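You operate a simulated robot arm through the tools that you are given. There is no shell and no other tool. Be economical: measure what you need, move in short steps, check, and stop when the job is done.

The job below is to be done with a simulated robot arm. You get a single attempt, and the scene is never put back.

TASK
Put one of the hose fittings from the table top on the top of the yellow cart. Put the bronze plate that says "21-1" from the table top on the white check sheet. Put the 30 steel block from the top of the yellow cart on the black plate there and the 50 steel block on top of the clear jug there. Do these in any order.

It is judged by the outcome, as a careful person would: the job done as asked, and still so three seconds after it is handed in. It fails if anything else is knocked over, pushed out of place, dropped, spilled or broken. Flat cloth is picked up by pressing the open fingertips on it (5 to 10 N) and closing them slowly along it; thin cloth reads only 2 to 8 mm in the jaws.

THE ROBOT
A 7-joint arm with a two-finger gripper on a trunk, on a base that drives. Base frame: it is fixed to the floor where the robot stands at the start and does not move with it; the origin is under the middle of the robot, x ahead of it, y to its left, z up; the surface under the hand at the start is at about z = 55. Readings come in cm, rad, newtons and seconds.
With the tool pointing down near the work surface it reaches from about 10 to 74 cm from the robot's upright axis, wherever it stands. Its first joint turns from -2.897 to 2.897 rad. Places, roughly: black plate [-225, 0, 75]; clear jug [-200, 0, 100]; steel block [-200, 0, 75]; top of the yellow cart [-210, -10, 80]. Payload 2.45 kg.
The tool frame sits at the grasp point between the pads (the TCP): z along the fingers, y along the line on which they close. The tips reach 2.7 cm beyond it. Largest opening 8 cm; the body of the gripper starts 5.4 cm behind the TCP.
Orientation is that of the tool frame in the base frame, as a unit quaternion [w, x, y, z]. With the fingers straight down and closing along the base's y, the tool's x points along the base's -x, its y along +y and its z along -z.

THE INTERFACE
- The arm moves only by the tool nudge_tool. Its argument "deltas" is a list of rows, each a list of 6 numbers: the shift along the tool's x, y, z in cm, then the turn, a rotation vector about the tool's x, y, z in rad. In form: [[dx, dy, dz, rx, ry, rz], ...]. A call has 1 to 20 rows; each row is the pose to reach, as a shift and turn from the pose commanded when the call began, along the tool's axes at that moment. "fingers" is the opening in per cent of the stroke, from 0 (shut) to 100 (fully open), set as the call begins (left out, the last holds). Each row takes 0.2 s and may step no farther than 5 cm and 0.15 rad from the row before; otherwise, or with a gripper value out of range, the whole call is refused. A pose out of reach is approached as far as the arm can. The call stops where the force on the tool passes 40 N (or 10 N more than at its start, if that is more) or the arm is blocked; 0.2 s more then pass. Each finger travels about 15.3 cm/s and halts on what it meets, pressing with about 20 N; the grip force reading is that of the motor and also rises with nothing between the fingers. The clock runs only during rows and for 0.2 s after the last one: add rows that repeat a pose to give the fingers time. It gives the time, the measured TCP pose, the force on the tool (base axes), the opening and the grip force at its end, in the units of the frame above (readings bear some noise), with the torque about the TCP (base axes, N m) and any sound that the robot's microphone picked up.
- Cameras (640 x 400 px; columns grow to the right, rows downward): "scene" is now at [5.53, 12.7, 154.12]; the picture's right is [-0.17, -0.99, 0.00], its down [-0.79, 0.13, -0.60] and it looks along [0.59, -0.10, -0.80] (base axes); focal length 261 px, centre (320, 200). "wrist" rides on the gripper at [6.3, 1.2, -7.9] in the tool frame; the picture's right is [-0.19, 0.98, 0.00], its down [-0.72, -0.14, -0.68] and it looks along [-0.67, -0.13, 0.73] (tool axes); focal length 226 px, centre (320, 200). There is no depth. A picture from a camera that has moved, and an enlarged one, comes with that camera's place and axes in the base frame and with its lens.
- snapshot(camera): a new picture of that camera. No time passes.
- slide_trunk(by): slides the trunk up (or, below 0, down) by that many cm; the arm and the scene camera ride with it, the base frame stays. It gives what a move gives, with no picture.
- roll_base(legs): drives the robot by 1 to 6 legs, each [ahead, turn to the left] in cm and rad, along the robot's own axes; the way and the turn of a leg run together, so that a leg with both is an arc; at most 150 cm and 3.142 rad a leg. The arm and the cameras ride along, it lands a little off, and it stops where it bumps. It gives what a move gives.
- turn_head(pan, tilt): turns the head with the scene camera to pan (to the left, within 2.094 rad either way) and tilt (down, from -0.506 to 1.204), counted from straight ahead of the robot. It gives what a move gives.
- enlarge(camera, box): a new picture of the part [left, top, right, bottom] of that camera's present view, enlarged. No time passes.
- sign_off(): hands the job in; it is judged then, once.

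Go step by step. Nothing tells you exact positions but the pictures and the camera data: compare them with the known pose of the tool, close in by small moves and look again before you grip or let go. The budget is 165 turns and 108 pictures, counting those below and the enlarged ones. Unless the task says otherwise, let go and move clear before handing in, and close with one line.

The tools are called after "Emit:" by a JSON object that holds its "op" and its "data". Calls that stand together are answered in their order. nudge_tool: Moves the arm, as the interface text tells. Its arguments: {"type":"object","properties":{"deltas":{"type":"array"},"fingers":{"type":"number"}},"required":["deltas"]} The other tools are called the same way: slide_trunk (by) slides the trunk up or down; roll_base (legs) drives the base; turn_head (pan, tilt) turns the head that bears the scene camera; snapshot (camera) takes a picture; enlarge (camera, box) takes an enlarged picture of a part of a camera's view; sign_off () hands the job in.

At the start:

```text
time: 0.0
position: [55.74, 19.46, 83.51]
tool_rot: [0.0, 0.0, 1.0, -0.001]
contact_force: [-0.2, -0.5, -0.5]
wrist_torque: [0.03, 0.02, -0.01]
width: 7.97
grasp_force: 0.1
trunk travel left (down, up): [-17.5, 36.5]
robot x, y, heading: [0.41, -0.21, 0.0]
head pan, tilt: [-0.169, 0.925]
```

scene: 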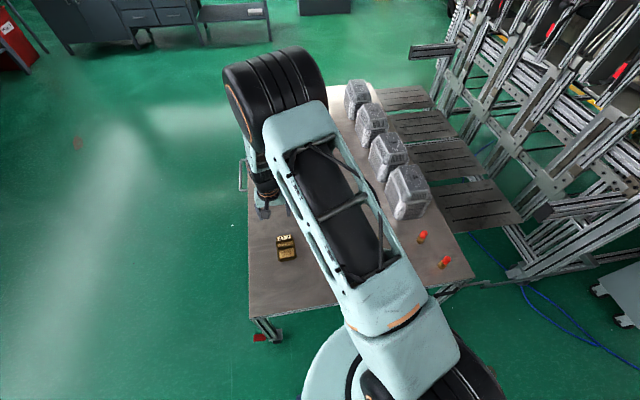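
wrist: 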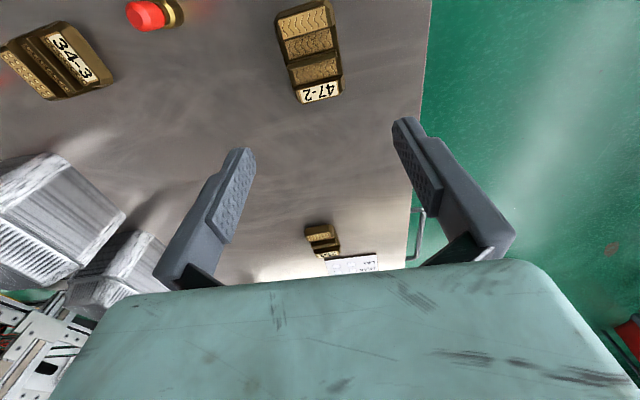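

I see the table with bronze plates (34-3, 47-2, and one farther), hose fittings in red/brass, and a white sheet at the far end. I'll look closer to find the plate "21-1" and the check sheet.

Emit:
{"op": "enlarge", "data": {"camera": "wrist", "box": [240, 180, 440, 300]}}

Emit:
{"op": "enlarge", "data": {"camera": "scene", "box": [220, 60, 500, 340]}}

```text
3.20 times, centred on (340, 240) of wrist
camera zoom: at [49.5, 20.77, 91.55], right [0.19, 0.98, 0.0], down [0.72, -0.14, 0.68], along [0.67, -0.13, -0.73], focal length 723 px, centre (256, 72)
```

zoom: 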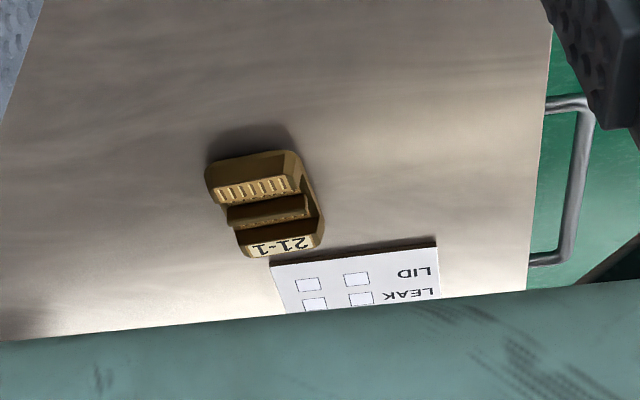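

```text
1.43 times, centred on (360, 200) of scene
camera zoom: at [5.53, 12.7, 154.12], right [-0.17, -0.99, 0.0], down [-0.79, 0.13, -0.6], along [0.59, -0.1, -0.8], focal length 373 px, centre (263, 200)
```

zoom: 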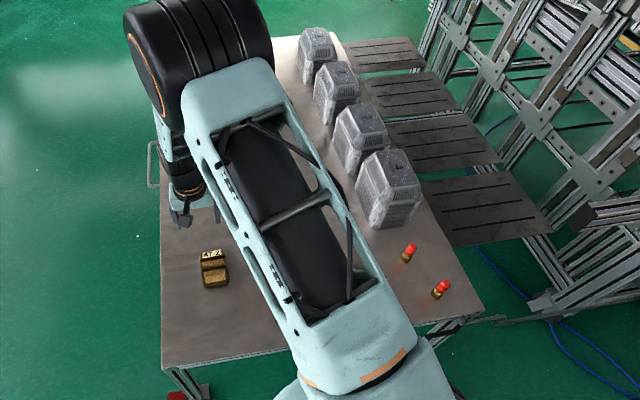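

The plate "21-1" is at about (95, 13) and the check sheet at about (112, 18), both out of reach from here, so I'll drive round to the table's left side. First I'll check that the floor there is clear.

Emit:
{"op": "turn_head", "data": {"pan": 1.3, "tilt": 0.7}}

Emit:
{"op": "snapshot", "data": {"camera": "scene"}}

```text
time: 1.6
position: [55.82, 19.45, 83.51]
tool_rot: [0.0, 0.0, 1.0, 0.0]
contact_force: [0.0, -0.1, 0.0]
wrist_torque: [-0.03, -0.01, 0.01]
width: 8.0
grasp_force: 0.0
trunk travel left (down, up): [-17.5, 36.5]
robot x, y, heading: [-0.08, -0.11, -0.001]
head pan, tilt: [1.3, 0.7]
```

```text
103 pictures are left
camera scene: at [0.5, 22.13, 155.92], right [0.96, -0.27, 0.0], down [-0.17, -0.62, -0.76], along [0.2, 0.74, -0.64], focal length 261 px, centre (320, 200)
```

scene: 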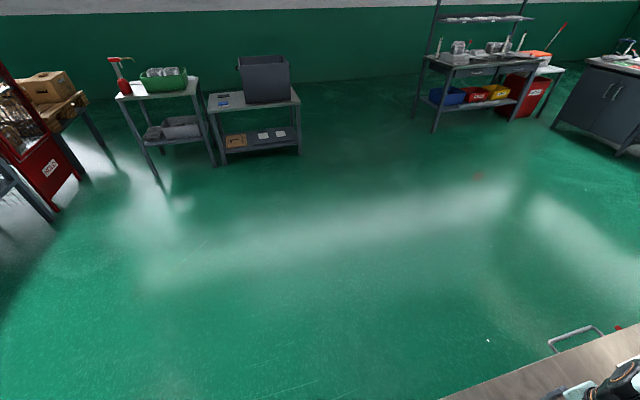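

The floor to the left is clear. I'll drive around to about (100, 70) and face the table.

Emit:
{"op": "roll_base", "data": {"legs": [[0, 1.571], [70, 0], [0, -1.571], [100, 0], [0, -1.571]]}}

Emit:
{"op": "turn_head", "data": {"pan": 0.0, "tilt": 0.85}}

Emit:
{"op": "snapshot", "data": {"camera": "scene"}}

Emit:
{"op": "snapshot", "data": {"camera": "wrist"}}

```text
time: 22.0
position: [118.72, 11.87, 83.51]
tool_rot: [0.0, 0.715, 0.7, 0.0]
contact_force: [0.1, 0.3, 0.7]
wrist_torque: [0.0, -0.01, 0.0]
width: 8.0
grasp_force: 0.0
trunk travel left (down, up): [-17.5, 36.5]
robot x, y, heading: [100.67, 68.23, -1.59]
head pan, tilt: [1.3, 0.7]
```

```text
time: 23.5
position: [118.62, 11.89, 83.46]
tool_rot: [0.0, 0.714, 0.7, -0.001]
contact_force: [-0.3, 0.1, -0.2]
wrist_torque: [0.01, -0.02, -0.01]
width: 8.02
grasp_force: 0.0
trunk travel left (down, up): [-17.5, 36.5]
robot x, y, heading: [100.16, 67.91, -1.593]
head pan, tilt: [0.0, 0.85]
```

```text
102 pictures are left
camera scene: at [114.51, 61.89, 154.69], right [-1.0, 0.02, 0.0], down [0.02, 0.75, -0.66], along [-0.01, -0.66, -0.75], focal length 261 px, centre (320, 200)
```

scene: 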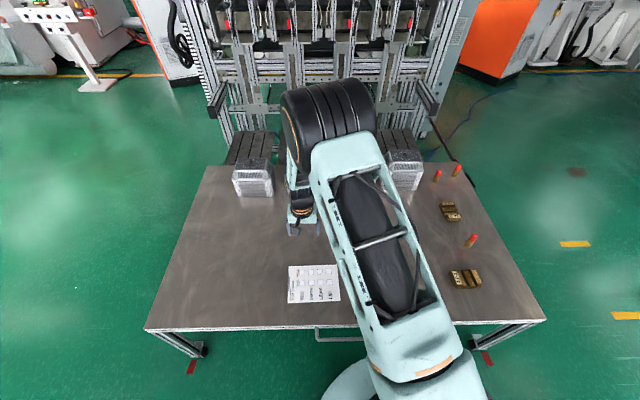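

```text
101 pictures are left
camera wrist: at [120.1, 18.24, 91.56], right [0.98, -0.21, 0.0], down [-0.16, -0.71, 0.68], along [-0.15, -0.67, -0.73], focal length 226 px, centre (320, 200)
```

wrist: 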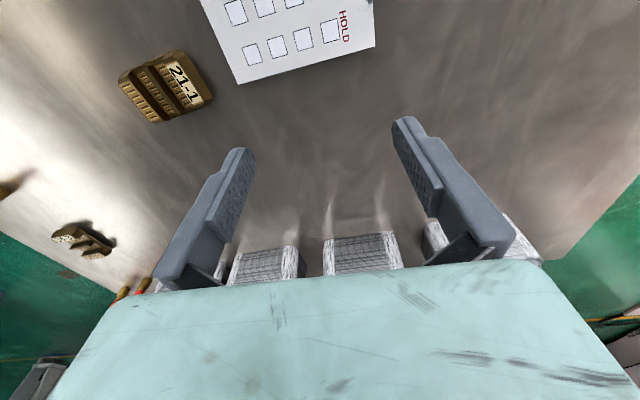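

The plate 21-1 is at about (96, 12.6), with its long side roughly along base x, so the fingers must close along base y. The check sheet is centred near (117, 18.5). I'll hover over the plate with the hand turned.

Emit:
{"op": "nudge_tool", "data": {"deltas": [[0, -2.25, 1, 0, 0, 0.141], [0, -4.5, 2, 0, 0, 0.282], [0, -6.75, 3, 0, 0, 0.423], [0.2, -9, 4, 0, 0, 0.564], [0.2, -11.25, 5, 0, 0, 0.705], [0.2, -13.5, 6, 0, 0, 0.846], [0.3, -15.75, 7, 0, 0, 0.987], [0.3, -18, 8, 0, 0, 1.128], [0.3, -20.25, 9, 0, 0, 1.269], [0.3, -22.5, 10, 0, 0, 1.41], [0.3, -22.5, 10, 0, 0, 1.41]], "fingers": 100}}

Emit:
{"op": "snapshot", "data": {"camera": "wrist"}}

Emit:
{"op": "snapshot", "data": {"camera": "scene"}}

```text
time: 25.9
position: [96.16, 12.81, 73.49]
tool_rot: [0.001, 0.998, 0.069, 0.0]
contact_force: [-0.1, -0.8, 0.1]
wrist_torque: [-0.02, 0.01, 0.0]
width: 8.0
grasp_force: 0.0
trunk travel left (down, up): [-17.5, 36.5]
robot x, y, heading: [100.56, 68.06, -1.587]
head pan, tilt: [0.0, 0.85]
```

```text
100 pictures are left
camera wrist: at [102.62, 12.41, 81.48], right [-0.06, -1.0, 0.0], down [-0.73, 0.04, 0.68], along [-0.68, 0.04, -0.73], focal length 226 px, centre (320, 200)
```

wrist: 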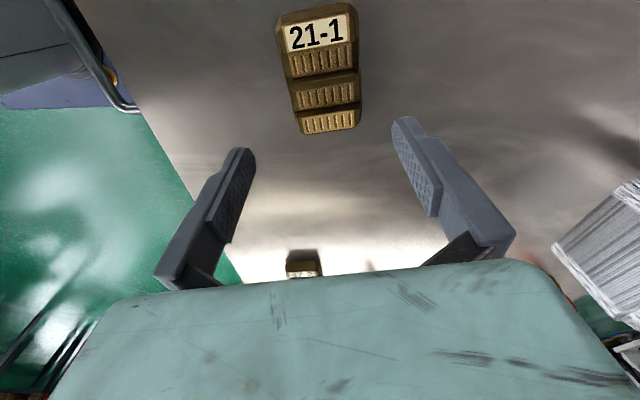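

```text
99 pictures are left
camera scene: at [114.47, 61.87, 154.7], right [-1.0, 0.02, 0.0], down [0.02, 0.75, -0.66], along [-0.01, -0.66, -0.75], focal length 261 px, centre (320, 200)
```

scene: 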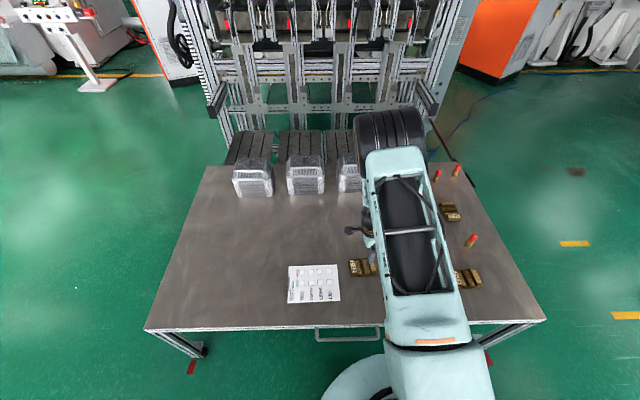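

The plate lies straight under the hand and is about 6.7 cm wide. I'll shift slightly and come down partway to check clearance on both sides.

Emit:
{"op": "nudge_tool", "data": {"deltas": [[0, 0.25, 4, 0, 0, -0.03], [0, 0.25, 8, 0, 0, -0.03], [0, 0.25, 11.5, 0, 0, -0.03], [0, 0.25, 11.5, 0, 0, -0.03]]}}

Emit:
{"op": "snapshot", "data": {"camera": "wrist"}}

Emit:
{"op": "enlarge", "data": {"camera": "scene", "box": [320, 220, 400, 300]}}

```text
time: 26.9
position: [96.24, 12.41, 61.89]
tool_rot: [0.0, 0.996, 0.084, 0.0]
contact_force: [-0.5, 0.3, 0.2]
wrist_torque: [0.01, -0.02, -0.01]
width: 8.01
grasp_force: 0.1
trunk travel left (down, up): [-17.5, 36.5]
robot x, y, heading: [100.54, 68.38, -1.594]
head pan, tilt: [0.0, 0.85]
```

```text
98 pictures are left
camera wrist: at [102.73, 12.24, 70.03], right [-0.03, -1.0, 0.0], down [-0.73, 0.02, 0.68], along [-0.68, 0.02, -0.73], focal length 226 px, centre (320, 200)
```

wrist: 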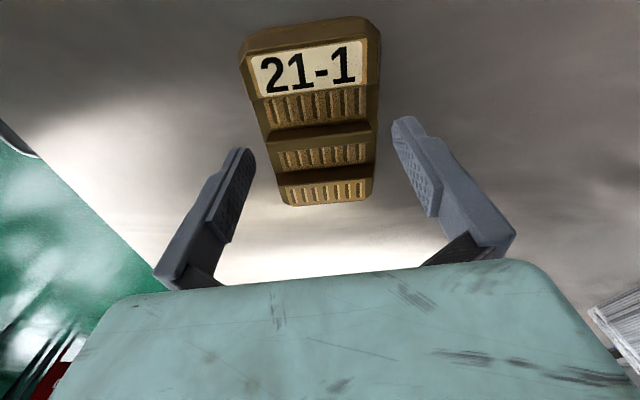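

```text
5.00 times, centred on (360, 260) of scene
camera zoom: at [114.49, 61.86, 154.7], right [-1.0, 0.02, 0.0], down [0.02, 0.75, -0.66], along [-0.01, -0.66, -0.75], focal length 1306 px, centre (120, -100)
```

zoom: 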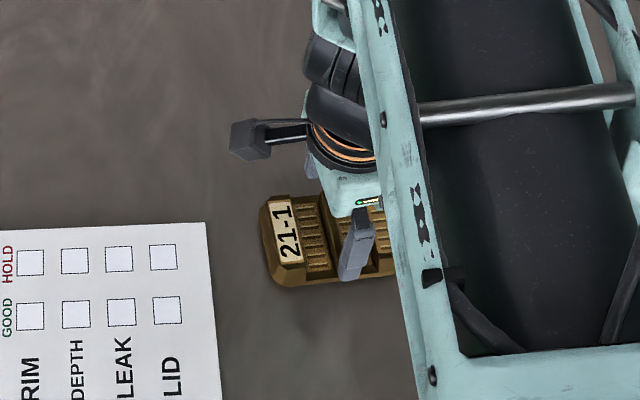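

The plate sits centred between the fingers and aligned with them. I'll go down and grip.

Emit:
{"op": "nudge_tool", "data": {"deltas": [[0, 0.05, 1.7, 0, 0, 0], [0, 0.05, 3.3, 0, 0, 0], [0, 0.05, 3.3, 0, 0, 0]]}}

Emit:
{"op": "nudge_tool", "data": {"deltas": [[0, 0, 0, 0, 0, 0], [0, 0, 0, 0, 0, 0], [0, 0, 0, 0, 0, 0]], "fingers": 0}}

Emit:
{"op": "nudge_tool", "data": {"deltas": [[0, 0, -2, 0, 0, 0], [0, 0, -4, 0, 0, 0], [0, 0, -5, 0, 0, 0]]}}

Emit:
{"op": "snapshot", "data": {"camera": "wrist"}}

```text
time: 27.7
position: [96.18, 12.39, 58.85]
tool_rot: [0.0, 0.996, 0.085, -0.001]
contact_force: [0.4, 7.4, 25.4]
wrist_torque: [1.43, 0.17, 0.06]
width: 7.82
grasp_force: 0.1
trunk travel left (down, up): [-17.5, 36.5]
robot x, y, heading: [100.29, 68.31, -1.594]
head pan, tilt: [0.0, 0.85]
```

```text
time: 28.5
position: [96.27, 12.3, 58.73]
tool_rot: [0.001, 0.996, 0.085, 0.0]
contact_force: [-1.8, 10.6, 29.8]
wrist_torque: [1.73, 0.27, -0.09]
width: 7.75
grasp_force: 20.0
trunk travel left (down, up): [-17.5, 36.5]
robot x, y, heading: [100.75, 68.04, -1.593]
head pan, tilt: [0.0, 0.85]
```

```text
time: 29.3
position: [96.28, 12.45, 63.57]
tool_rot: [-0.001, 0.996, 0.084, 0.0]
contact_force: [0.1, -0.5, -6.5]
wrist_torque: [-0.02, 0.01, -0.02]
width: 7.77
grasp_force: 20.1
trunk travel left (down, up): [-17.5, 36.5]
robot x, y, heading: [100.48, 68.17, -1.589]
head pan, tilt: [0.0, 0.85]
```

```text
96 pictures are left
camera wrist: at [102.74, 12.29, 71.71], right [-0.03, -1.0, 0.0], down [-0.73, 0.02, 0.68], along [-0.68, 0.02, -0.73], focal length 226 px, centre (320, 200)
```

wrist: 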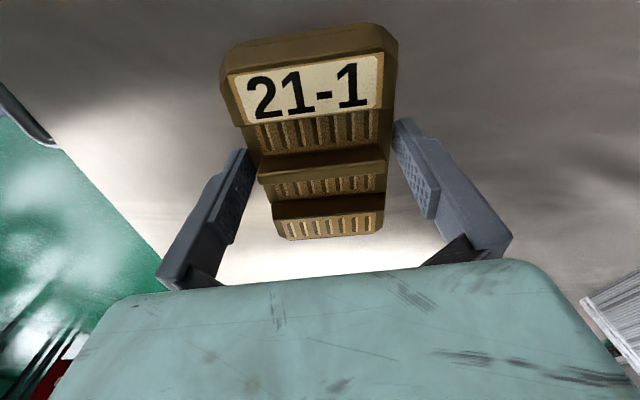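

The plate is held level, and the weight reads well. I'll carry it over to the middle of the check sheet.

Emit:
{"op": "nudge_tool", "data": {"deltas": [[3, -0.4, -2, 0, 0, 0], [7, -0.8, -2, 0, 0, 0.05], [11, -1.3, -2, 0, 0, 0.1], [15, -1.8, -2, 0, 0, 0.12], [19, -2.2, -2, 0, 0, 0.12], [21.1, -2.4, -2, 0, 0, 0.12], [21.1, -2.4, -2, 0, 0, 0.12]]}}

Emit:
{"op": "enlarge", "data": {"camera": "scene", "box": [240, 210, 400, 310]}}

Emit:
{"op": "snapshot", "data": {"camera": "wrist"}}

```text
time: 30.9
position: [116.65, 18.25, 65.57]
tool_rot: [0.0, 1.0, 0.024, 0.001]
contact_force: [-1.1, 0.2, -5.0]
wrist_torque: [-0.02, 0.01, 0.03]
width: 7.72
grasp_force: 20.1
trunk travel left (down, up): [-17.5, 36.5]
robot x, y, heading: [100.41, 68.37, -1.593]
head pan, tilt: [0.0, 0.85]
```

```text
4.00 times, centred on (320, 260) of scene
camera zoom: at [114.53, 61.86, 154.69], right [-1.0, 0.02, 0.0], down [0.02, 0.75, -0.66], along [-0.01, -0.66, -0.75], focal length 1045 px, centre (320, -40)
```

zoom: 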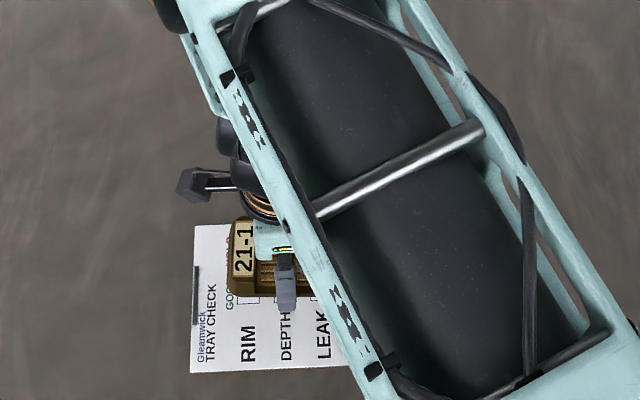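

```text
94 pictures are left
camera wrist: at [123.12, 17.42, 73.75], right [-0.15, -0.99, 0.0], down [-0.72, 0.11, 0.68], along [-0.67, 0.1, -0.73], focal length 226 px, centre (320, 200)
```

wrist: 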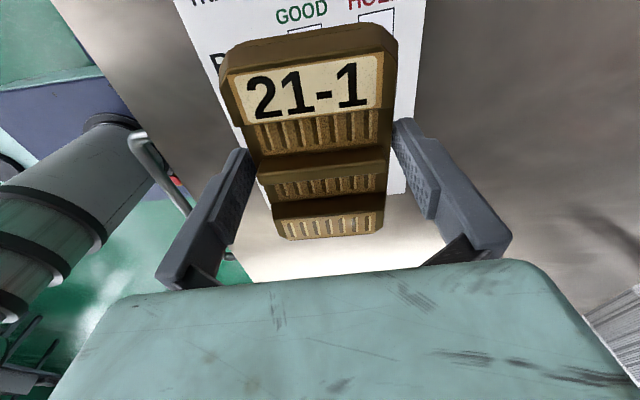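

The plate is over the middle of the sheet. I'll lower it, let go and rise.

Emit:
{"op": "nudge_tool", "data": {"deltas": [[0, 0, 3, 0, 0, 0], [0, 0, 5.5, 0, 0, 0], [0, 0, 6.2, 0, 0, 0], [0, 0, 6.7, 0, 0, 0], [0, 0, 6.7, 0, 0, 0]]}}

```text
time: 32.0
position: [116.64, 18.37, 59.29]
tool_rot: [0.001, 1.0, 0.025, 0.001]
contact_force: [-3.3, 8.8, 30.2]
wrist_torque: [1.17, 0.63, -0.04]
width: 7.74
grasp_force: 20.2
trunk travel left (down, up): [-17.5, 36.5]
robot x, y, heading: [100.53, 67.94, -1.593]
head pan, tilt: [0.0, 0.85]
stopped in row 5: the force on the tool passed its limit at 45 N (the readings are from after the stop); the commanded pose is now the measured one
```

Emit:
{"op": "nudge_tool", "data": {"deltas": [[0, 0, 0, 0, 0, 0], [0, 0, 0, 0, 0, 0], [0, 0, -0.5, 0, 0, 0], [0, 0, -2, 0, 0, 0], [0, 0, -4, 0, 0, 0], [0, 0, -8, 0, 0, 0], [0, 0, -12, 0, 0, 0]], "fingers": 100}}

Emit:
{"op": "snapshot", "data": {"camera": "wrist"}}

```text
time: 32.5
position: [116.59, 18.36, 59.43]
tool_rot: [0.001, 1.0, 0.024, 0.002]
contact_force: [-1.0, 8.5, 25.9]
wrist_torque: [0.93, 0.34, 0.06]
width: 7.75
grasp_force: 0.0
trunk travel left (down, up): [-17.5, 36.5]
robot x, y, heading: [100.36, 68.14, -1.591]
head pan, tilt: [0.0, 0.85]
stopped in row 2: the force on the tool passed its limit at 42 N (the readings are from after the stop); the commanded pose is now the measured one
```

```text
93 pictures are left
camera wrist: at [123.04, 17.4, 67.48], right [-0.14, -0.99, 0.0], down [-0.73, 0.11, 0.68], along [-0.67, 0.1, -0.73], focal length 226 px, centre (320, 200)
```

wrist: 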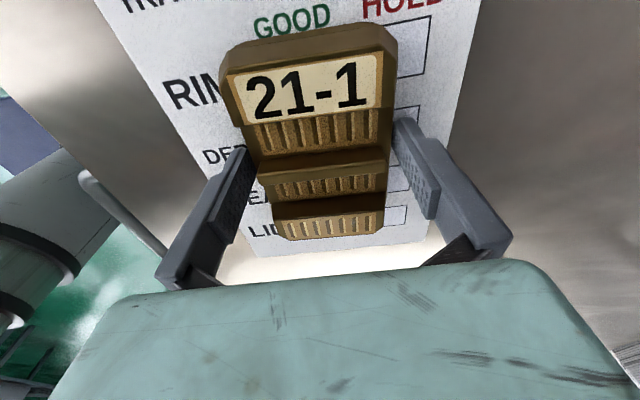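

Emit:
{"op": "nudge_tool", "data": {"deltas": [[0, 0, -0.3, 0, 0, 0], [0, 0, -0.5, 0, 0, 0], [0, 0, -0.5, 0, 0, 0]], "fingers": 100}}

Emit:
{"op": "snapshot", "data": {"camera": "wrist"}}

```text
time: 33.4
position: [116.75, 18.13, 59.68]
tool_rot: [0.001, 1.0, 0.024, 0.002]
contact_force: [0.8, -0.3, 0.0]
wrist_torque: [0.04, -0.01, 0.0]
width: 8.02
grasp_force: 0.2
trunk travel left (down, up): [-17.5, 36.5]
robot x, y, heading: [100.57, 68.26, -1.598]
head pan, tilt: [0.0, 0.85]
```

```text
92 pictures are left
camera wrist: at [123.07, 17.29, 67.82], right [-0.14, -0.99, 0.0], down [-0.73, 0.11, 0.68], along [-0.67, 0.1, -0.73], focal length 226 px, centre (320, 200)
```

wrist: 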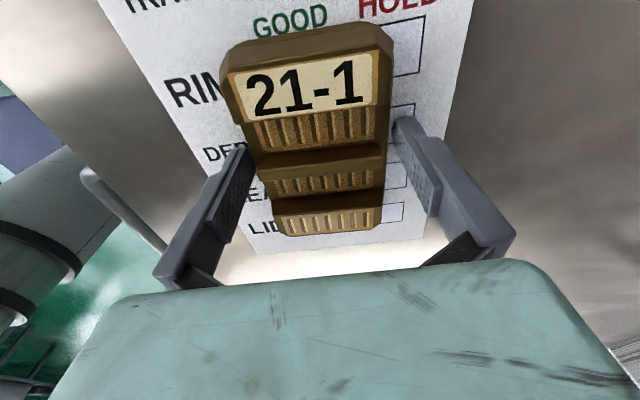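

The plate is on the sheet and the load is off. I'll rise, keeping the fingers centred.

Emit:
{"op": "nudge_tool", "data": {"deltas": [[0, -0.1, -0.2, 0, 0, 0], [0, -0.1, -1.5, 0, 0, 0], [0, -0.1, -4, 0, 0, 0], [0, -0.1, -8, 0, 0, 0], [0, -0.1, -12, 0, 0, 0], [0, -0.1, -16, 0, 0, 0]], "fingers": 100}}

Emit:
{"op": "snapshot", "data": {"camera": "wrist"}}

```text
time: 34.8
position: [116.55, 18.42, 75.83]
tool_rot: [0.0, 1.0, 0.025, 0.001]
contact_force: [0.3, -1.1, -0.4]
wrist_torque: [0.01, 0.03, 0.01]
width: 7.99
grasp_force: 0.0
trunk travel left (down, up): [-17.5, 36.5]
robot x, y, heading: [100.47, 68.26, -1.592]
head pan, tilt: [0.0, 0.85]
```

```text
91 pictures are left
camera wrist: at [122.97, 17.43, 83.84], right [-0.14, -0.99, 0.0], down [-0.73, 0.11, 0.68], along [-0.67, 0.1, -0.73], focal length 226 px, centre (320, 200)
```

wrist: 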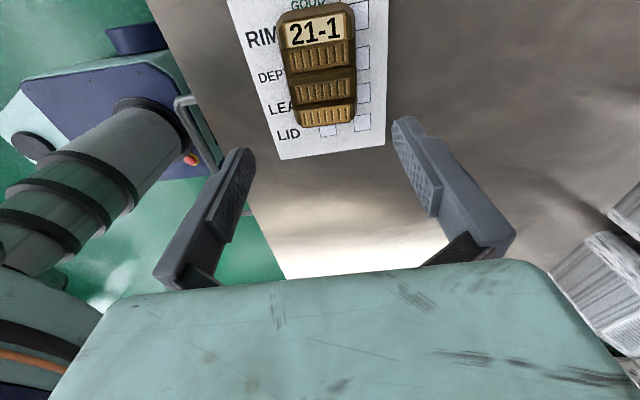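

The plate rests on the check sheet. Next I'll move along the table's side to reach the upright hose fitting at about (48, 0.6).

Emit:
{"op": "roll_base", "data": {"legs": [[0, -1.45], [52, 0], [0, 1.46]]}}

Emit:
{"op": "snapshot", "data": {"camera": "scene"}}

Emit:
{"op": "snapshot", "data": {"camera": "wrist"}}

```text
time: 45.1
position: [64.94, 13.24, 75.68]
tool_rot: [0.001, 1.0, 0.031, 0.001]
contact_force: [0.2, 0.1, -0.2]
wrist_torque: [-0.01, 0.0, 0.02]
width: 8.02
grasp_force: 0.1
trunk travel left (down, up): [-17.5, 36.5]
robot x, y, heading: [48.29, 62.87, -1.578]
head pan, tilt: [0.0, 0.85]
```

```text
90 pictures are left
camera scene: at [62.38, 56.75, 154.69], right [-1.0, 0.01, 0.0], down [0.01, 0.75, -0.66], along [-0.01, -0.66, -0.75], focal length 261 px, centre (320, 200)
```

scene: 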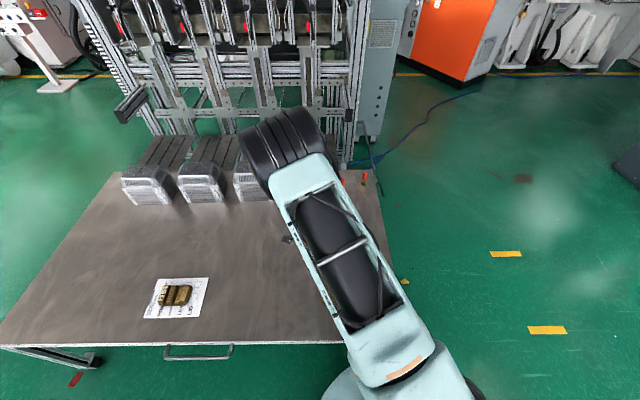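

```text
89 pictures are left
camera wrist: at [71.41, 12.36, 83.81], right [-0.13, -0.99, 0.0], down [-0.73, 0.1, 0.68], along [-0.67, 0.09, -0.73], focal length 226 px, centre (320, 200)
```

wrist: 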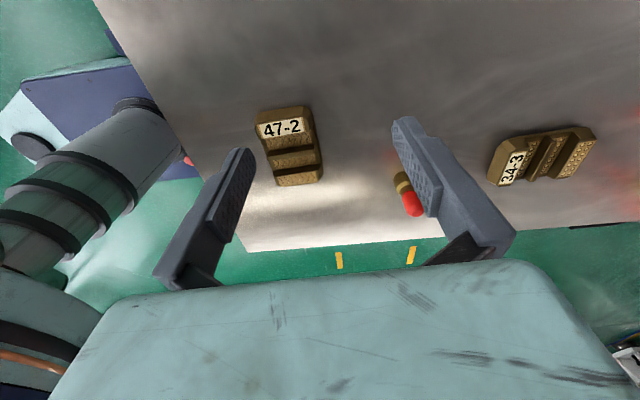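

The fitting stands upright at about (47.6, 2.1) and is about 6 cm tall. I'll hover over it.

Emit:
{"op": "nudge_tool", "data": {"deltas": [[-4, 2.2, 1, 0, 0, 0], [-8, 4.4, 2, 0, 0, 0], [-12, 6.6, 3, 0, 0, 0], [-15, 8.3, 4, 0, 0, 0], [-18, 10, 5, 0, 0, 0], [-18, 10, 5, 0, 0, 0]]}}

Emit:
{"op": "snapshot", "data": {"camera": "wrist"}}

```text
time: 46.5
position: [47.63, 2.07, 70.73]
tool_rot: [-0.001, 1.0, 0.03, 0.0]
contact_force: [-0.5, -0.2, -0.3]
wrist_torque: [0.0, -0.04, -0.01]
width: 7.99
grasp_force: 0.1
trunk travel left (down, up): [-17.5, 36.5]
robot x, y, heading: [48.32, 63.07, -1.584]
head pan, tilt: [0.0, 0.85]
```

```text
88 pictures are left
camera wrist: at [54.0, 1.22, 78.83], right [-0.13, -0.99, 0.0], down [-0.73, 0.1, 0.68], along [-0.67, 0.09, -0.73], focal length 226 px, centre (320, 200)
```

wrist: 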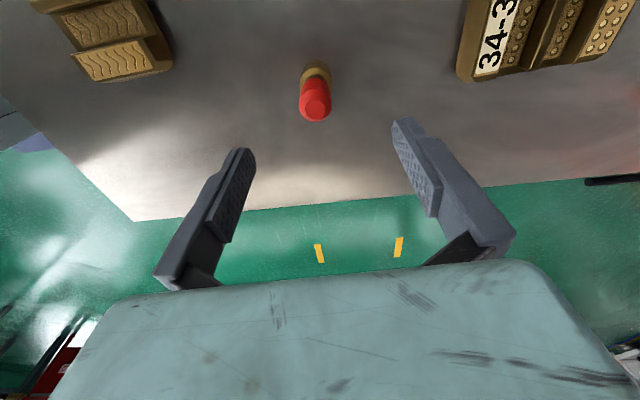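

The fitting is nearly dead centre. I'll come down around it and grip.

Emit:
{"op": "nudge_tool", "data": {"deltas": [[0, -0.4, 4, 0, 0, 0], [0, -0.4, 8, 0, 0, 0], [0, -0.4, 11, 0, 0, 0], [0, -0.4, 11, 0, 0, 0]]}}

Emit:
{"op": "snapshot", "data": {"camera": "wrist"}}

```text
time: 47.5
position: [47.57, 2.38, 59.76]
tool_rot: [0.0, 1.0, 0.03, 0.001]
contact_force: [0.3, -0.2, 0.2]
wrist_torque: [-0.02, 0.01, 0.0]
width: 7.99
grasp_force: 0.1
trunk travel left (down, up): [-17.5, 36.5]
robot x, y, heading: [48.49, 62.87, -1.58]
head pan, tilt: [0.0, 0.85]
```

```text
87 pictures are left
camera wrist: at [54.04, 1.58, 67.78], right [-0.13, -0.99, 0.0], down [-0.73, 0.1, 0.68], along [-0.67, 0.09, -0.73], focal length 226 px, centre (320, 200)
```

wrist: 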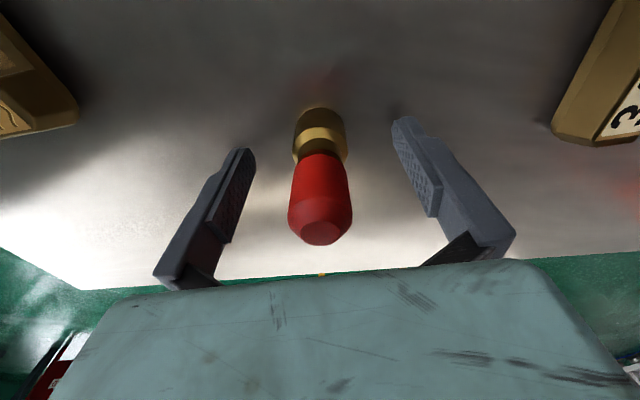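

Emit:
{"op": "nudge_tool", "data": {"deltas": [[0, 0, 0, 0, 0, 0], [0, 0, 0, 0, 0, 0], [0, 0, 0, 0, 0, 0]], "fingers": 0}}

Emit:
{"op": "nudge_tool", "data": {"deltas": [[0, 0, -3, 0, 0, 0], [0, 0, -7, 0, 0, 0], [0, 0, -11, 0, 0, 0], [0, 0, -15, 0, 0, 0], [0, 0, -15, 0, 0, 0]]}}

Emit:
{"op": "snapshot", "data": {"camera": "wrist"}}

```text
time: 48.3
position: [47.64, 2.41, 59.65]
tool_rot: [0.0, 1.0, 0.031, 0.0]
contact_force: [-0.1, 0.8, -0.1]
wrist_torque: [-0.01, 0.0, 0.03]
width: 2.77
grasp_force: 20.0
trunk travel left (down, up): [-17.5, 36.5]
robot x, y, heading: [47.7, 62.87, -1.577]
head pan, tilt: [0.0, 0.85]
```

```text
time: 49.5
position: [47.57, 2.52, 74.72]
tool_rot: [0.0, 1.0, 0.03, 0.001]
contact_force: [0.2, 0.2, -0.9]
wrist_torque: [-0.02, 0.02, 0.0]
width: 2.79
grasp_force: 20.0
trunk travel left (down, up): [-17.5, 36.5]
robot x, y, heading: [48.71, 62.79, -1.578]
head pan, tilt: [0.0, 0.85]
```

```text
86 pictures are left
camera wrist: at [54.0, 1.68, 82.8], right [-0.13, -0.99, 0.0], down [-0.73, 0.1, 0.68], along [-0.67, 0.09, -0.73], focal length 226 px, centre (320, 200)
```

wrist: 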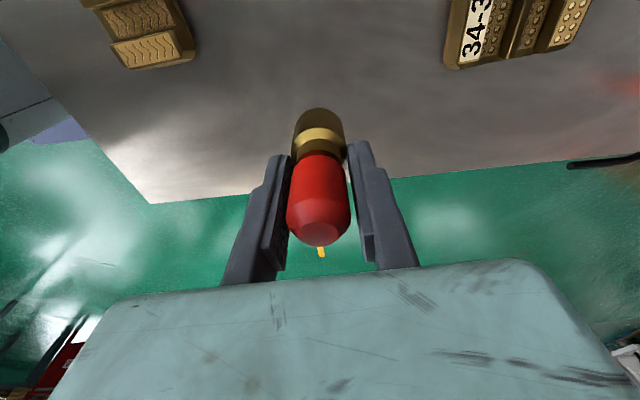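

The fitting is held firmly. I'll turn toward the yellow cart and look.

Emit:
{"op": "roll_base", "data": {"legs": [[0, -1.565]]}}

Emit:
{"op": "turn_head", "data": {"pan": 0.25, "tilt": 0.35}}

Emit:
{"op": "snapshot", "data": {"camera": "scene"}}

```text
time: 53.8
position: [-12.18, 62.81, 74.73]
tool_rot: [0.001, 0.731, -0.683, 0.001]
contact_force: [-1.3, 0.7, -1.3]
wrist_torque: [0.0, -0.01, 0.01]
width: 2.77
grasp_force: 20.0
trunk travel left (down, up): [-17.5, 36.5]
robot x, y, heading: [47.94, 62.75, 3.14]
head pan, tilt: [0.0, 0.85]
```

```text
time: 54.8
position: [-12.09, 62.9, 74.67]
tool_rot: [0.001, 0.731, -0.682, 0.001]
contact_force: [-0.1, 0.5, -1.1]
wrist_torque: [-0.03, 0.01, 0.01]
width: 2.77
grasp_force: 19.8
trunk travel left (down, up): [-17.5, 36.5]
robot x, y, heading: [48.1, 62.9, 3.138]
head pan, tilt: [0.25, 0.351]
```

```text
85 pictures are left
camera scene: at [41.31, 46.44, 159.05], right [-0.25, 0.97, 0.0], down [0.33, 0.08, -0.94], along [-0.91, -0.23, -0.34], focal length 261 px, centre (320, 200)
```

scene: 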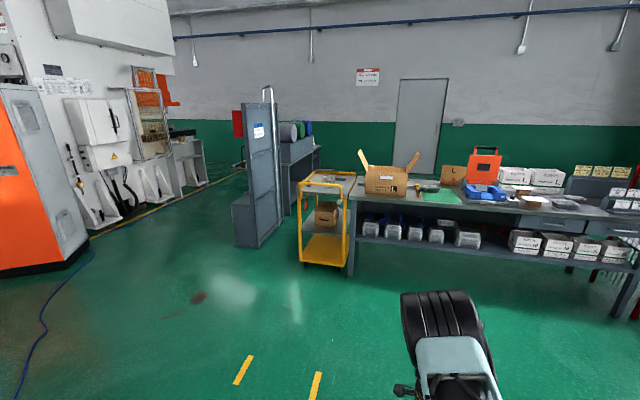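

Emit:
{"op": "enlarge", "data": {"camera": "scene", "box": [270, 150, 390, 280]}}

```text
3.08 times, centred on (330, 215) of scene
camera zoom: at [41.31, 46.44, 159.05], right [-0.25, 0.97, 0.0], down [0.33, 0.08, -0.94], along [-0.91, -0.23, -0.34], focal length 804 px, centre (289, 154)
```

zoom: 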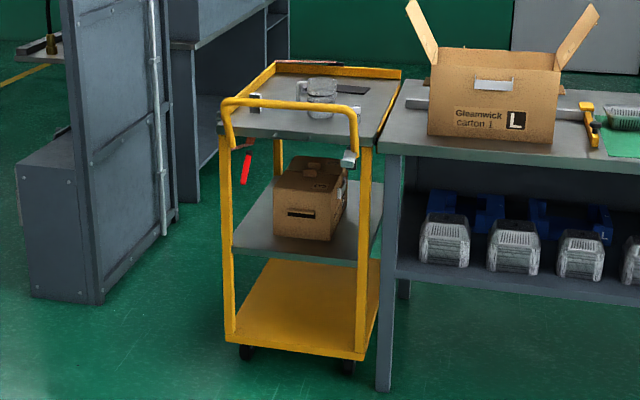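

I see the yellow cart ahead at about x -187 to -270, y -35 to 15, with its handle facing me, the clear jug on it and small blocks near the handle. I'll raise the trunk and drive nearer for a good look.

Emit:
{"op": "slide_trunk", "data": {"by": 30}}

Emit:
{"op": "roll_base", "data": {"legs": [[80, 0], [0, 0.75], [92, 0], [0, -0.75]]}}

Emit:
{"op": "turn_head", "data": {"pan": 0.1, "tilt": 0.75}}

Emit:
{"op": "snapshot", "data": {"camera": "scene"}}

```text
time: 57.8
position: [-12.15, 62.93, 104.69]
tool_rot: [0.001, 0.731, -0.682, 0.001]
contact_force: [-0.1, 0.2, -0.9]
wrist_torque: [0.01, 0.0, -0.02]
width: 2.8
grasp_force: 19.9
trunk travel left (down, up): [-47.5, 6.5]
robot x, y, heading: [48.55, 62.44, 3.143]
head pan, tilt: [0.25, 0.351]
```

```text
time: 58.7
position: [-12.41, 62.81, 104.87]
tool_rot: [0.002, 0.732, -0.681, 0.0]
contact_force: [0.0, -0.7, -1.0]
wrist_torque: [0.01, 0.02, 0.02]
width: 2.76
grasp_force: 20.3
trunk travel left (down, up): [-47.5, 6.5]
robot x, y, heading: [48.03, 62.7, -3.137]
head pan, tilt: [0.25, 0.351]
stopped in leg 1: the robot was blocked; the commanded pose is now the measured one
```

```text
time: 59.5
position: [-12.39, 62.88, 104.68]
tool_rot: [0.002, 0.732, -0.682, 0.0]
contact_force: [-0.6, -0.2, -0.6]
wrist_torque: [0.01, -0.02, 0.01]
width: 2.75
grasp_force: 20.5
trunk travel left (down, up): [-47.5, 6.5]
robot x, y, heading: [48.35, 62.8, -3.143]
head pan, tilt: [0.099, 0.75]
```

```text
83 pictures are left
camera scene: at [41.85, 47.88, 185.5], right [-0.1, 0.99, 0.0], down [0.68, 0.07, -0.73], along [-0.73, -0.07, -0.68], focal length 261 px, centre (320, 200)
```

scene: 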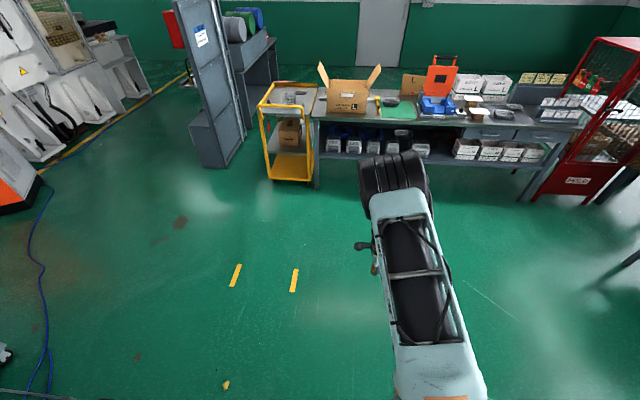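

The drive was blocked at once, so I'll look down around the base to find out what by.

Emit:
{"op": "turn_head", "data": {"pan": 0.5, "tilt": 1.2}}

Emit:
{"op": "snapshot", "data": {"camera": "scene"}}

Emit:
{"op": "turn_head", "data": {"pan": 1.5, "tilt": 1.1}}

Emit:
{"op": "snapshot", "data": {"camera": "scene"}}

```text
time: 60.4
position: [-12.57, 62.8, 104.75]
tool_rot: [0.001, 0.732, -0.681, 0.0]
contact_force: [0.5, -0.4, -1.5]
wrist_torque: [0.01, -0.02, -0.01]
width: 2.8
grasp_force: 19.6
trunk travel left (down, up): [-47.5, 6.5]
robot x, y, heading: [48.01, 62.57, -3.136]
head pan, tilt: [0.499, 1.201]
```

```text
82 pictures are left
camera scene: at [45.15, 46.05, 182.33], right [-0.48, 0.88, 0.0], down [0.82, 0.45, -0.36], along [-0.32, -0.17, -0.93], focal length 261 px, centre (320, 200)
```

scene: 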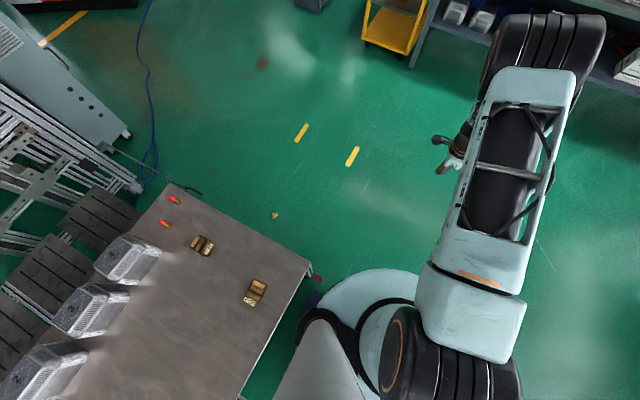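

```text
time: 61.7
position: [-12.46, 62.82, 104.69]
tool_rot: [0.002, 0.732, -0.682, 0.0]
contact_force: [-0.2, 0.0, -1.2]
wrist_torque: [0.01, 0.0, 0.0]
width: 2.78
grasp_force: 20.2
trunk travel left (down, up): [-47.5, 6.5]
robot x, y, heading: [48.25, 62.55, -3.143]
head pan, tilt: [1.499, 1.1]
```

```text
81 pictures are left
camera scene: at [49.62, 42.42, 182.92], right [-1.0, 0.07, 0.0], down [0.06, 0.89, -0.45], along [-0.03, -0.45, -0.89], focal length 261 px, centre (320, 200)
```

scene: 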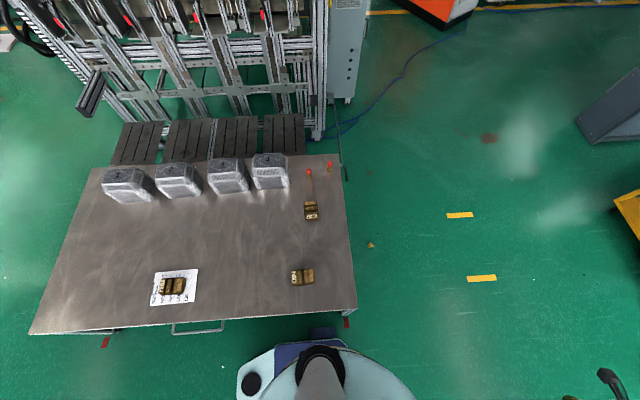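

The base is right beside the table leg at its left. I'll turn away from the table, pull off, then go on toward the cart.

Emit:
{"op": "roll_base", "data": {"legs": [[0, -1.3], [30, 0], [0, 1.3], [80, 0]]}}

```text
time: 62.5
position: [-12.45, 62.8, 104.69]
tool_rot: [0.002, 0.732, -0.682, 0.0]
contact_force: [0.2, 0.3, -0.6]
wrist_torque: [-0.01, 0.03, 0.0]
width: 2.8
grasp_force: 20.2
trunk travel left (down, up): [-47.5, 6.5]
robot x, y, heading: [47.96, 62.88, -3.14]
head pan, tilt: [1.499, 1.1]
stopped in leg 1: the robot was blocked; the commanded pose is now the measured one
```

Emit:
{"op": "roll_base", "data": {"legs": [[0, 1.565], [-28, 0], [0, -1.565], [80, 0]]}}

```text
time: 76.2
position: [-92.75, 89.39, 104.64]
tool_rot: [0.001, 0.736, -0.678, 0.001]
contact_force: [0.1, 0.6, -1.5]
wrist_torque: [0.0, -0.01, -0.01]
width: 2.74
grasp_force: 20.3
trunk travel left (down, up): [-47.5, 6.5]
robot x, y, heading: [-32.52, 89.85, -3.128]
head pan, tilt: [1.499, 1.1]
```

Emit:
{"op": "roll_base", "data": {"legs": [[0, 1.014], [111, 0], [0, -1.03]]}}

Emit:
{"op": "turn_head", "data": {"pan": 0.1, "tilt": 0.7}}

Emit:
{"op": "snapshot", "data": {"camera": "scene"}}

Emit:
{"op": "snapshot", "data": {"camera": "wrist"}}

```text
time: 87.2
position: [-150.47, -5.05, 104.77]
tool_rot: [0.001, 0.729, -0.684, 0.0]
contact_force: [-0.2, 0.5, -0.3]
wrist_torque: [-0.02, -0.01, 0.0]
width: 2.73
grasp_force: 19.8
trunk travel left (down, up): [-47.5, 6.5]
robot x, y, heading: [-90.11, -5.6, 3.138]
head pan, tilt: [1.499, 1.1]
```

```text
time: 88.7
position: [-150.3, -5.22, 104.75]
tool_rot: [0.001, 0.73, -0.683, 0.0]
contact_force: [1.3, -0.2, -1.2]
wrist_torque: [0.02, 0.01, -0.02]
width: 2.74
grasp_force: 20.0
trunk travel left (down, up): [-47.5, 6.5]
robot x, y, heading: [-90.05, -5.67, 3.141]
head pan, tilt: [0.099, 0.7]
```

```text
80 pictures are left
camera scene: at [-96.55, -20.49, 185.92], right [-0.1, 1.0, 0.0], down [0.64, 0.06, -0.76], along [-0.76, -0.07, -0.64], focal length 261 px, centre (320, 200)
```

scene: 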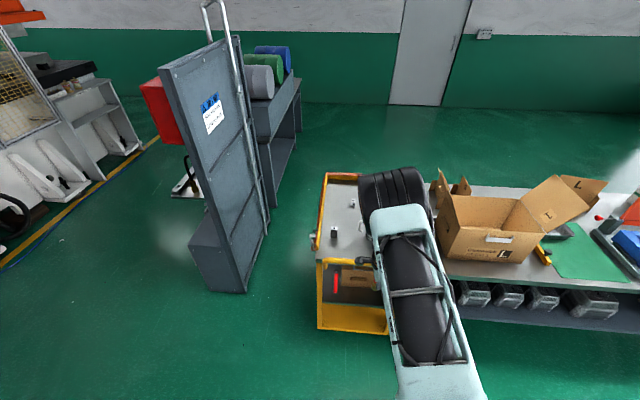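

```text
79 pictures are left
camera wrist: at [-151.36, -11.48, 112.76], right [-0.99, 0.13, 0.0], down [0.1, 0.73, 0.68], along [0.09, 0.67, -0.73], focal length 226 px, centre (320, 200)
```

wrist: 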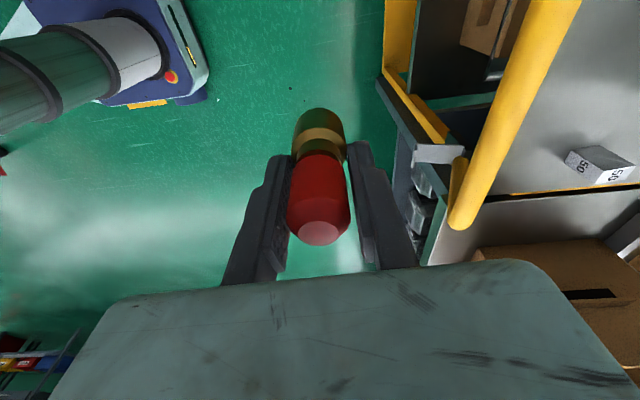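

I see the 50 block near the cart handle on the right of the wrist view. I'll look down to find out how much room the base has before the cart.

Emit:
{"op": "turn_head", "data": {"pan": 0.5, "tilt": 1.2}}

Emit:
{"op": "snapshot", "data": {"camera": "scene"}}

```text
time: 89.6
position: [-150.41, -5.05, 104.62]
tool_rot: [0.002, 0.73, -0.684, 0.0]
contact_force: [-0.3, -0.7, -0.5]
wrist_torque: [0.02, 0.03, 0.03]
width: 2.74
grasp_force: 19.8
trunk travel left (down, up): [-47.5, 6.5]
robot x, y, heading: [-90.1, -5.72, 3.137]
head pan, tilt: [0.499, 1.201]
```

```text
78 pictures are left
camera scene: at [-93.02, -22.33, 182.33], right [-0.47, 0.88, 0.0], down [0.82, 0.44, -0.36], along [-0.32, -0.17, -0.93], focal length 261 px, centre (320, 200)
```

scene: 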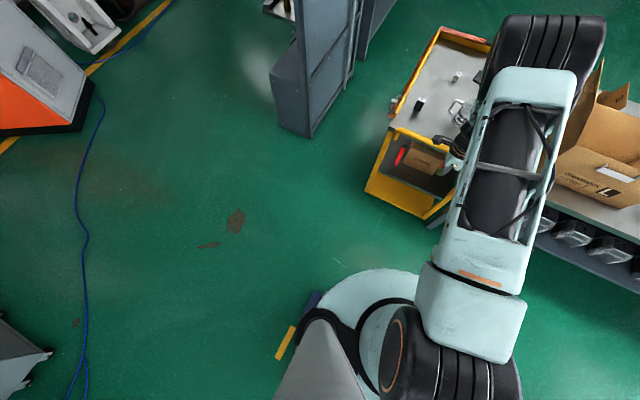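

Emit:
{"op": "enlarge", "data": {"camera": "scene", "box": [350, 10, 510, 230]}}

Emit:
{"op": "enlarge", "data": {"camera": "wrist", "box": [380, 0, 640, 260]}}

```text
1.82 times, centred on (430, 120) of scene
camera zoom: at [-93.02, -22.33, 182.33], right [-0.47, 0.88, 0.0], down [0.82, 0.44, -0.36], along [-0.32, -0.17, -0.93], focal length 475 px, centre (120, 346)
```

zoom: 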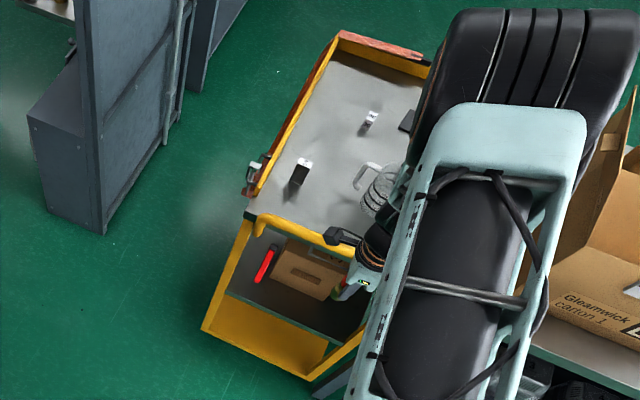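

```text
1.54 times, centred on (510, 130) of wrist
camera zoom: at [-151.36, -11.48, 112.76], right [-0.99, 0.13, 0.0], down [0.1, 0.73, 0.68], along [0.09, 0.67, -0.73], focal length 348 px, centre (28, 308)
```

zoom: 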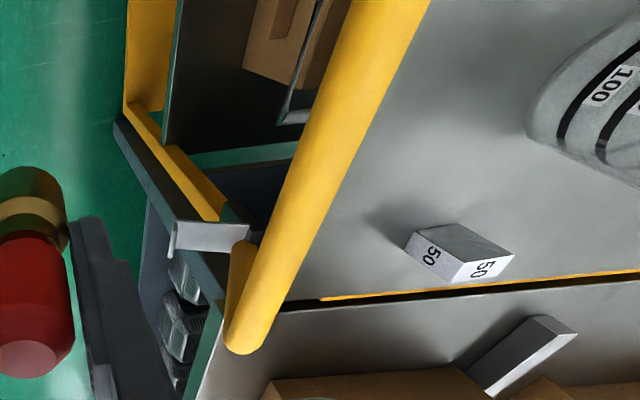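

Emit:
{"op": "enlarge", "data": {"camera": "wrist", "box": [0, 0, 240, 150]}}

Emit:
{"op": "turn_head", "data": {"pan": -1.2, "tilt": 1.2}}

Emit:
{"op": "snapshot", "data": {"camera": "scene"}}

```text
2.67 times, centred on (120, 75) of wrist
camera zoom: at [-151.36, -11.48, 112.76], right [-0.99, 0.13, 0.0], down [0.1, 0.73, 0.68], along [0.09, 0.67, -0.73], focal length 603 px, centre (853, 533)
```

zoom: 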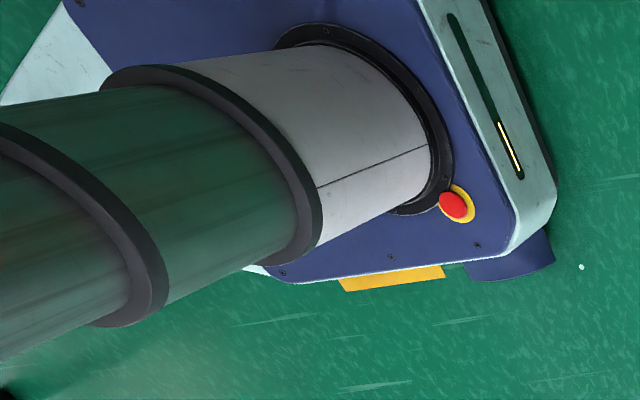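

```text
time: 91.4
position: [-150.44, -5.18, 104.7]
tool_rot: [0.001, 0.729, -0.684, -0.001]
contact_force: [-0.3, -0.2, -0.9]
wrist_torque: [0.02, 0.03, 0.02]
width: 2.72
grasp_force: 19.7
trunk travel left (down, up): [-47.5, 6.5]
robot x, y, heading: [-90.26, -5.84, 3.139]
head pan, tilt: [-1.201, 1.201]
```

```text
74 pictures are left
camera scene: at [-90.1, -14.46, 182.32], right [0.93, 0.36, 0.0], down [0.33, -0.87, -0.36], along [-0.13, 0.34, -0.93], focal length 261 px, centre (320, 200)
```

scene: 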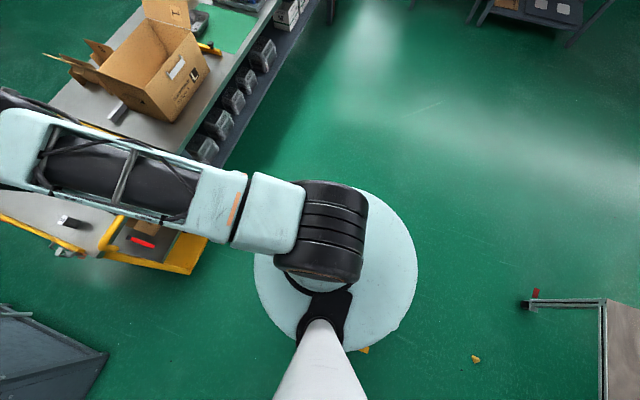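

The base platform is small (about 20 cm from the axis), so the best standing place is beside the cart's left front corner, about (-180, -58). I'll retract and raise the hand, then go there in steps.

Emit:
{"op": "nudge_tool", "data": {"deltas": [[0, -4, -1.5, 0, 0, 0], [0, -8, -3, 0, 0, 0], [0, -12, -4.5, 0, 0, 0], [0, -16, -6, 0, 0, 0], [0, -20, -7.5, 0, 0, 0], [0, -20, -7.5, 0, 0, 0]]}}

Emit:
{"op": "roll_base", "data": {"legs": [[0, 0.8], [72, 0], [0, -0.8]]}}

Emit:
{"op": "turn_head", "data": {"pan": -0.5, "tilt": 0.9}}

Emit:
{"op": "snapshot", "data": {"camera": "scene"}}

Emit:
{"op": "turn_head", "data": {"pan": 0.3, "tilt": 1.2}}

Emit:
{"op": "snapshot", "data": {"camera": "scene"}}

```text
time: 92.8
position: [-130.69, -3.82, 112.34]
tool_rot: [0.001, 0.73, -0.684, 0.0]
contact_force: [0.5, -0.4, -0.3]
wrist_torque: [0.03, -0.01, 0.03]
width: 2.74
grasp_force: 19.6
trunk travel left (down, up): [-47.5, 6.5]
robot x, y, heading: [-89.91, -5.62, 3.14]
head pan, tilt: [-1.201, 1.201]
```

```text
time: 101.0
position: [-180.47, -54.9, 112.17]
tool_rot: [0.001, 0.73, -0.684, 0.0]
contact_force: [0.1, -0.2, -1.4]
wrist_torque: [0.03, 0.03, 0.0]
width: 2.75
grasp_force: 19.8
trunk travel left (down, up): [-47.5, 6.5]
robot x, y, heading: [-140.23, -56.42, 3.139]
head pan, tilt: [-1.201, 1.201]
```

```text
time: 102.0
position: [-180.47, -54.92, 112.17]
tool_rot: [0.001, 0.73, -0.683, 0.001]
contact_force: [0.3, -0.5, -1.4]
wrist_torque: [0.01, 0.0, -0.01]
width: 2.74
grasp_force: 19.6
trunk travel left (down, up): [-47.5, 6.5]
robot x, y, heading: [-139.85, -56.54, 3.137]
head pan, tilt: [-0.499, 0.901]
```

```text
73 pictures are left
camera scene: at [-144.58, -67.05, 184.3], right [0.48, 0.88, 0.0], down [0.69, -0.38, -0.62], along [-0.54, 0.3, -0.78], focal length 261 px, centre (320, 200)
```

scene: 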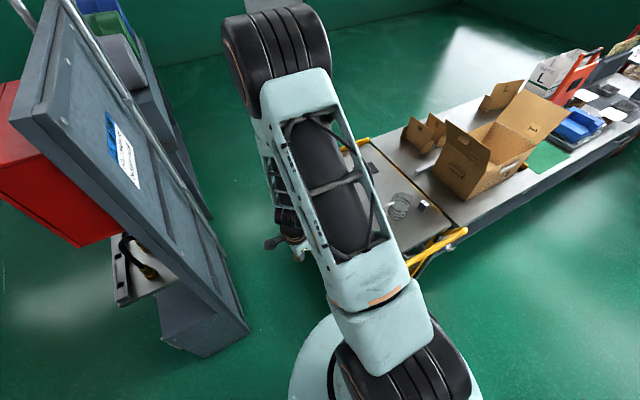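

```text
time: 103.2
position: [-180.66, -54.88, 112.21]
tool_rot: [0.002, 0.73, -0.683, 0.0]
contact_force: [0.9, 0.4, -0.9]
wrist_torque: [-0.02, -0.01, -0.02]
width: 2.73
grasp_force: 20.1
trunk travel left (down, up): [-47.5, 6.5]
robot x, y, heading: [-140.17, -56.69, 3.136]
head pan, tilt: [0.3, 1.201]
```

```text
72 pictures are left
camera scene: at [-143.32, -72.32, 182.32], right [-0.29, 0.96, 0.0], down [0.89, 0.27, -0.36], along [-0.35, -0.11, -0.93], focal length 261 px, centre (320, 200)
```

scene: 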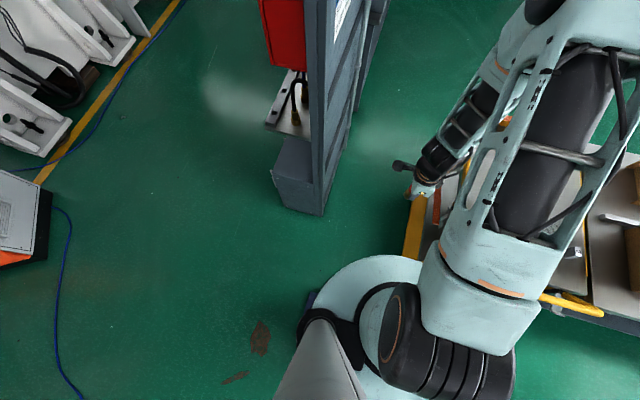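

The gap between cart and panel is about 55 cm and the base is about 42 cm wide. I'll drive ahead slowly into its mouth.

Emit:
{"op": "roll_base", "data": {"legs": [[20, 0]]}}

Emit:
{"op": "snapshot", "data": {"camera": "scene"}}

Emit:
{"op": "snapshot", "data": {"camera": "wrist"}}

```text
time: 104.8
position: [-200.65, -54.98, 112.11]
tool_rot: [0.001, 0.73, -0.683, 0.001]
contact_force: [-0.9, 0.5, -0.6]
wrist_torque: [0.01, -0.03, -0.02]
width: 2.76
grasp_force: 19.9
trunk travel left (down, up): [-47.5, 6.5]
robot x, y, heading: [-160.02, -56.43, 3.141]
head pan, tilt: [0.3, 1.201]
```

```text
71 pictures are left
camera scene: at [-163.48, -72.26, 182.32], right [-0.29, 0.96, 0.0], down [0.89, 0.27, -0.36], along [-0.35, -0.11, -0.93], focal length 261 px, centre (320, 200)
```

scene: 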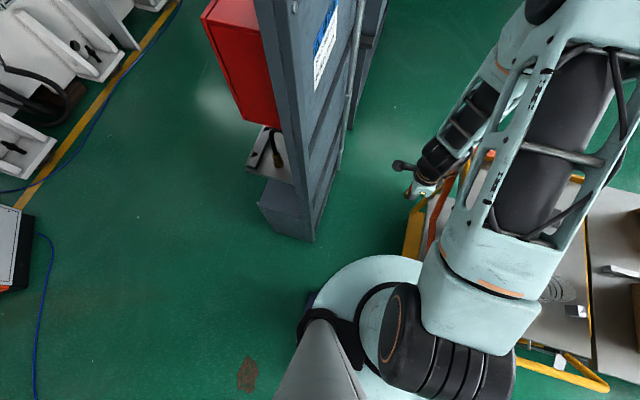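

```text
70 pictures are left
camera wrist: at [-201.43, -61.21, 120.23], right [-0.99, 0.13, 0.0], down [0.09, 0.73, 0.68], along [0.09, 0.67, -0.73], focal length 226 px, centre (320, 200)
```

wrist: 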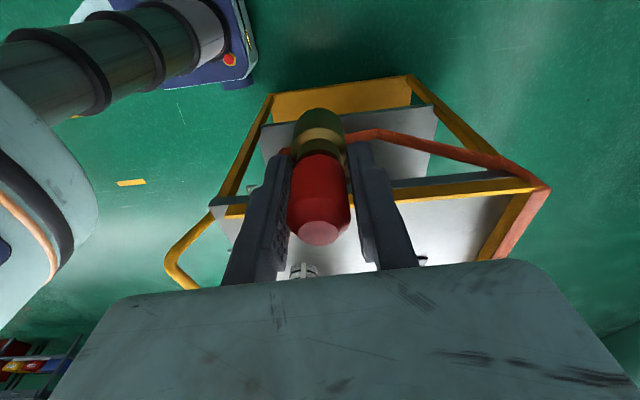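

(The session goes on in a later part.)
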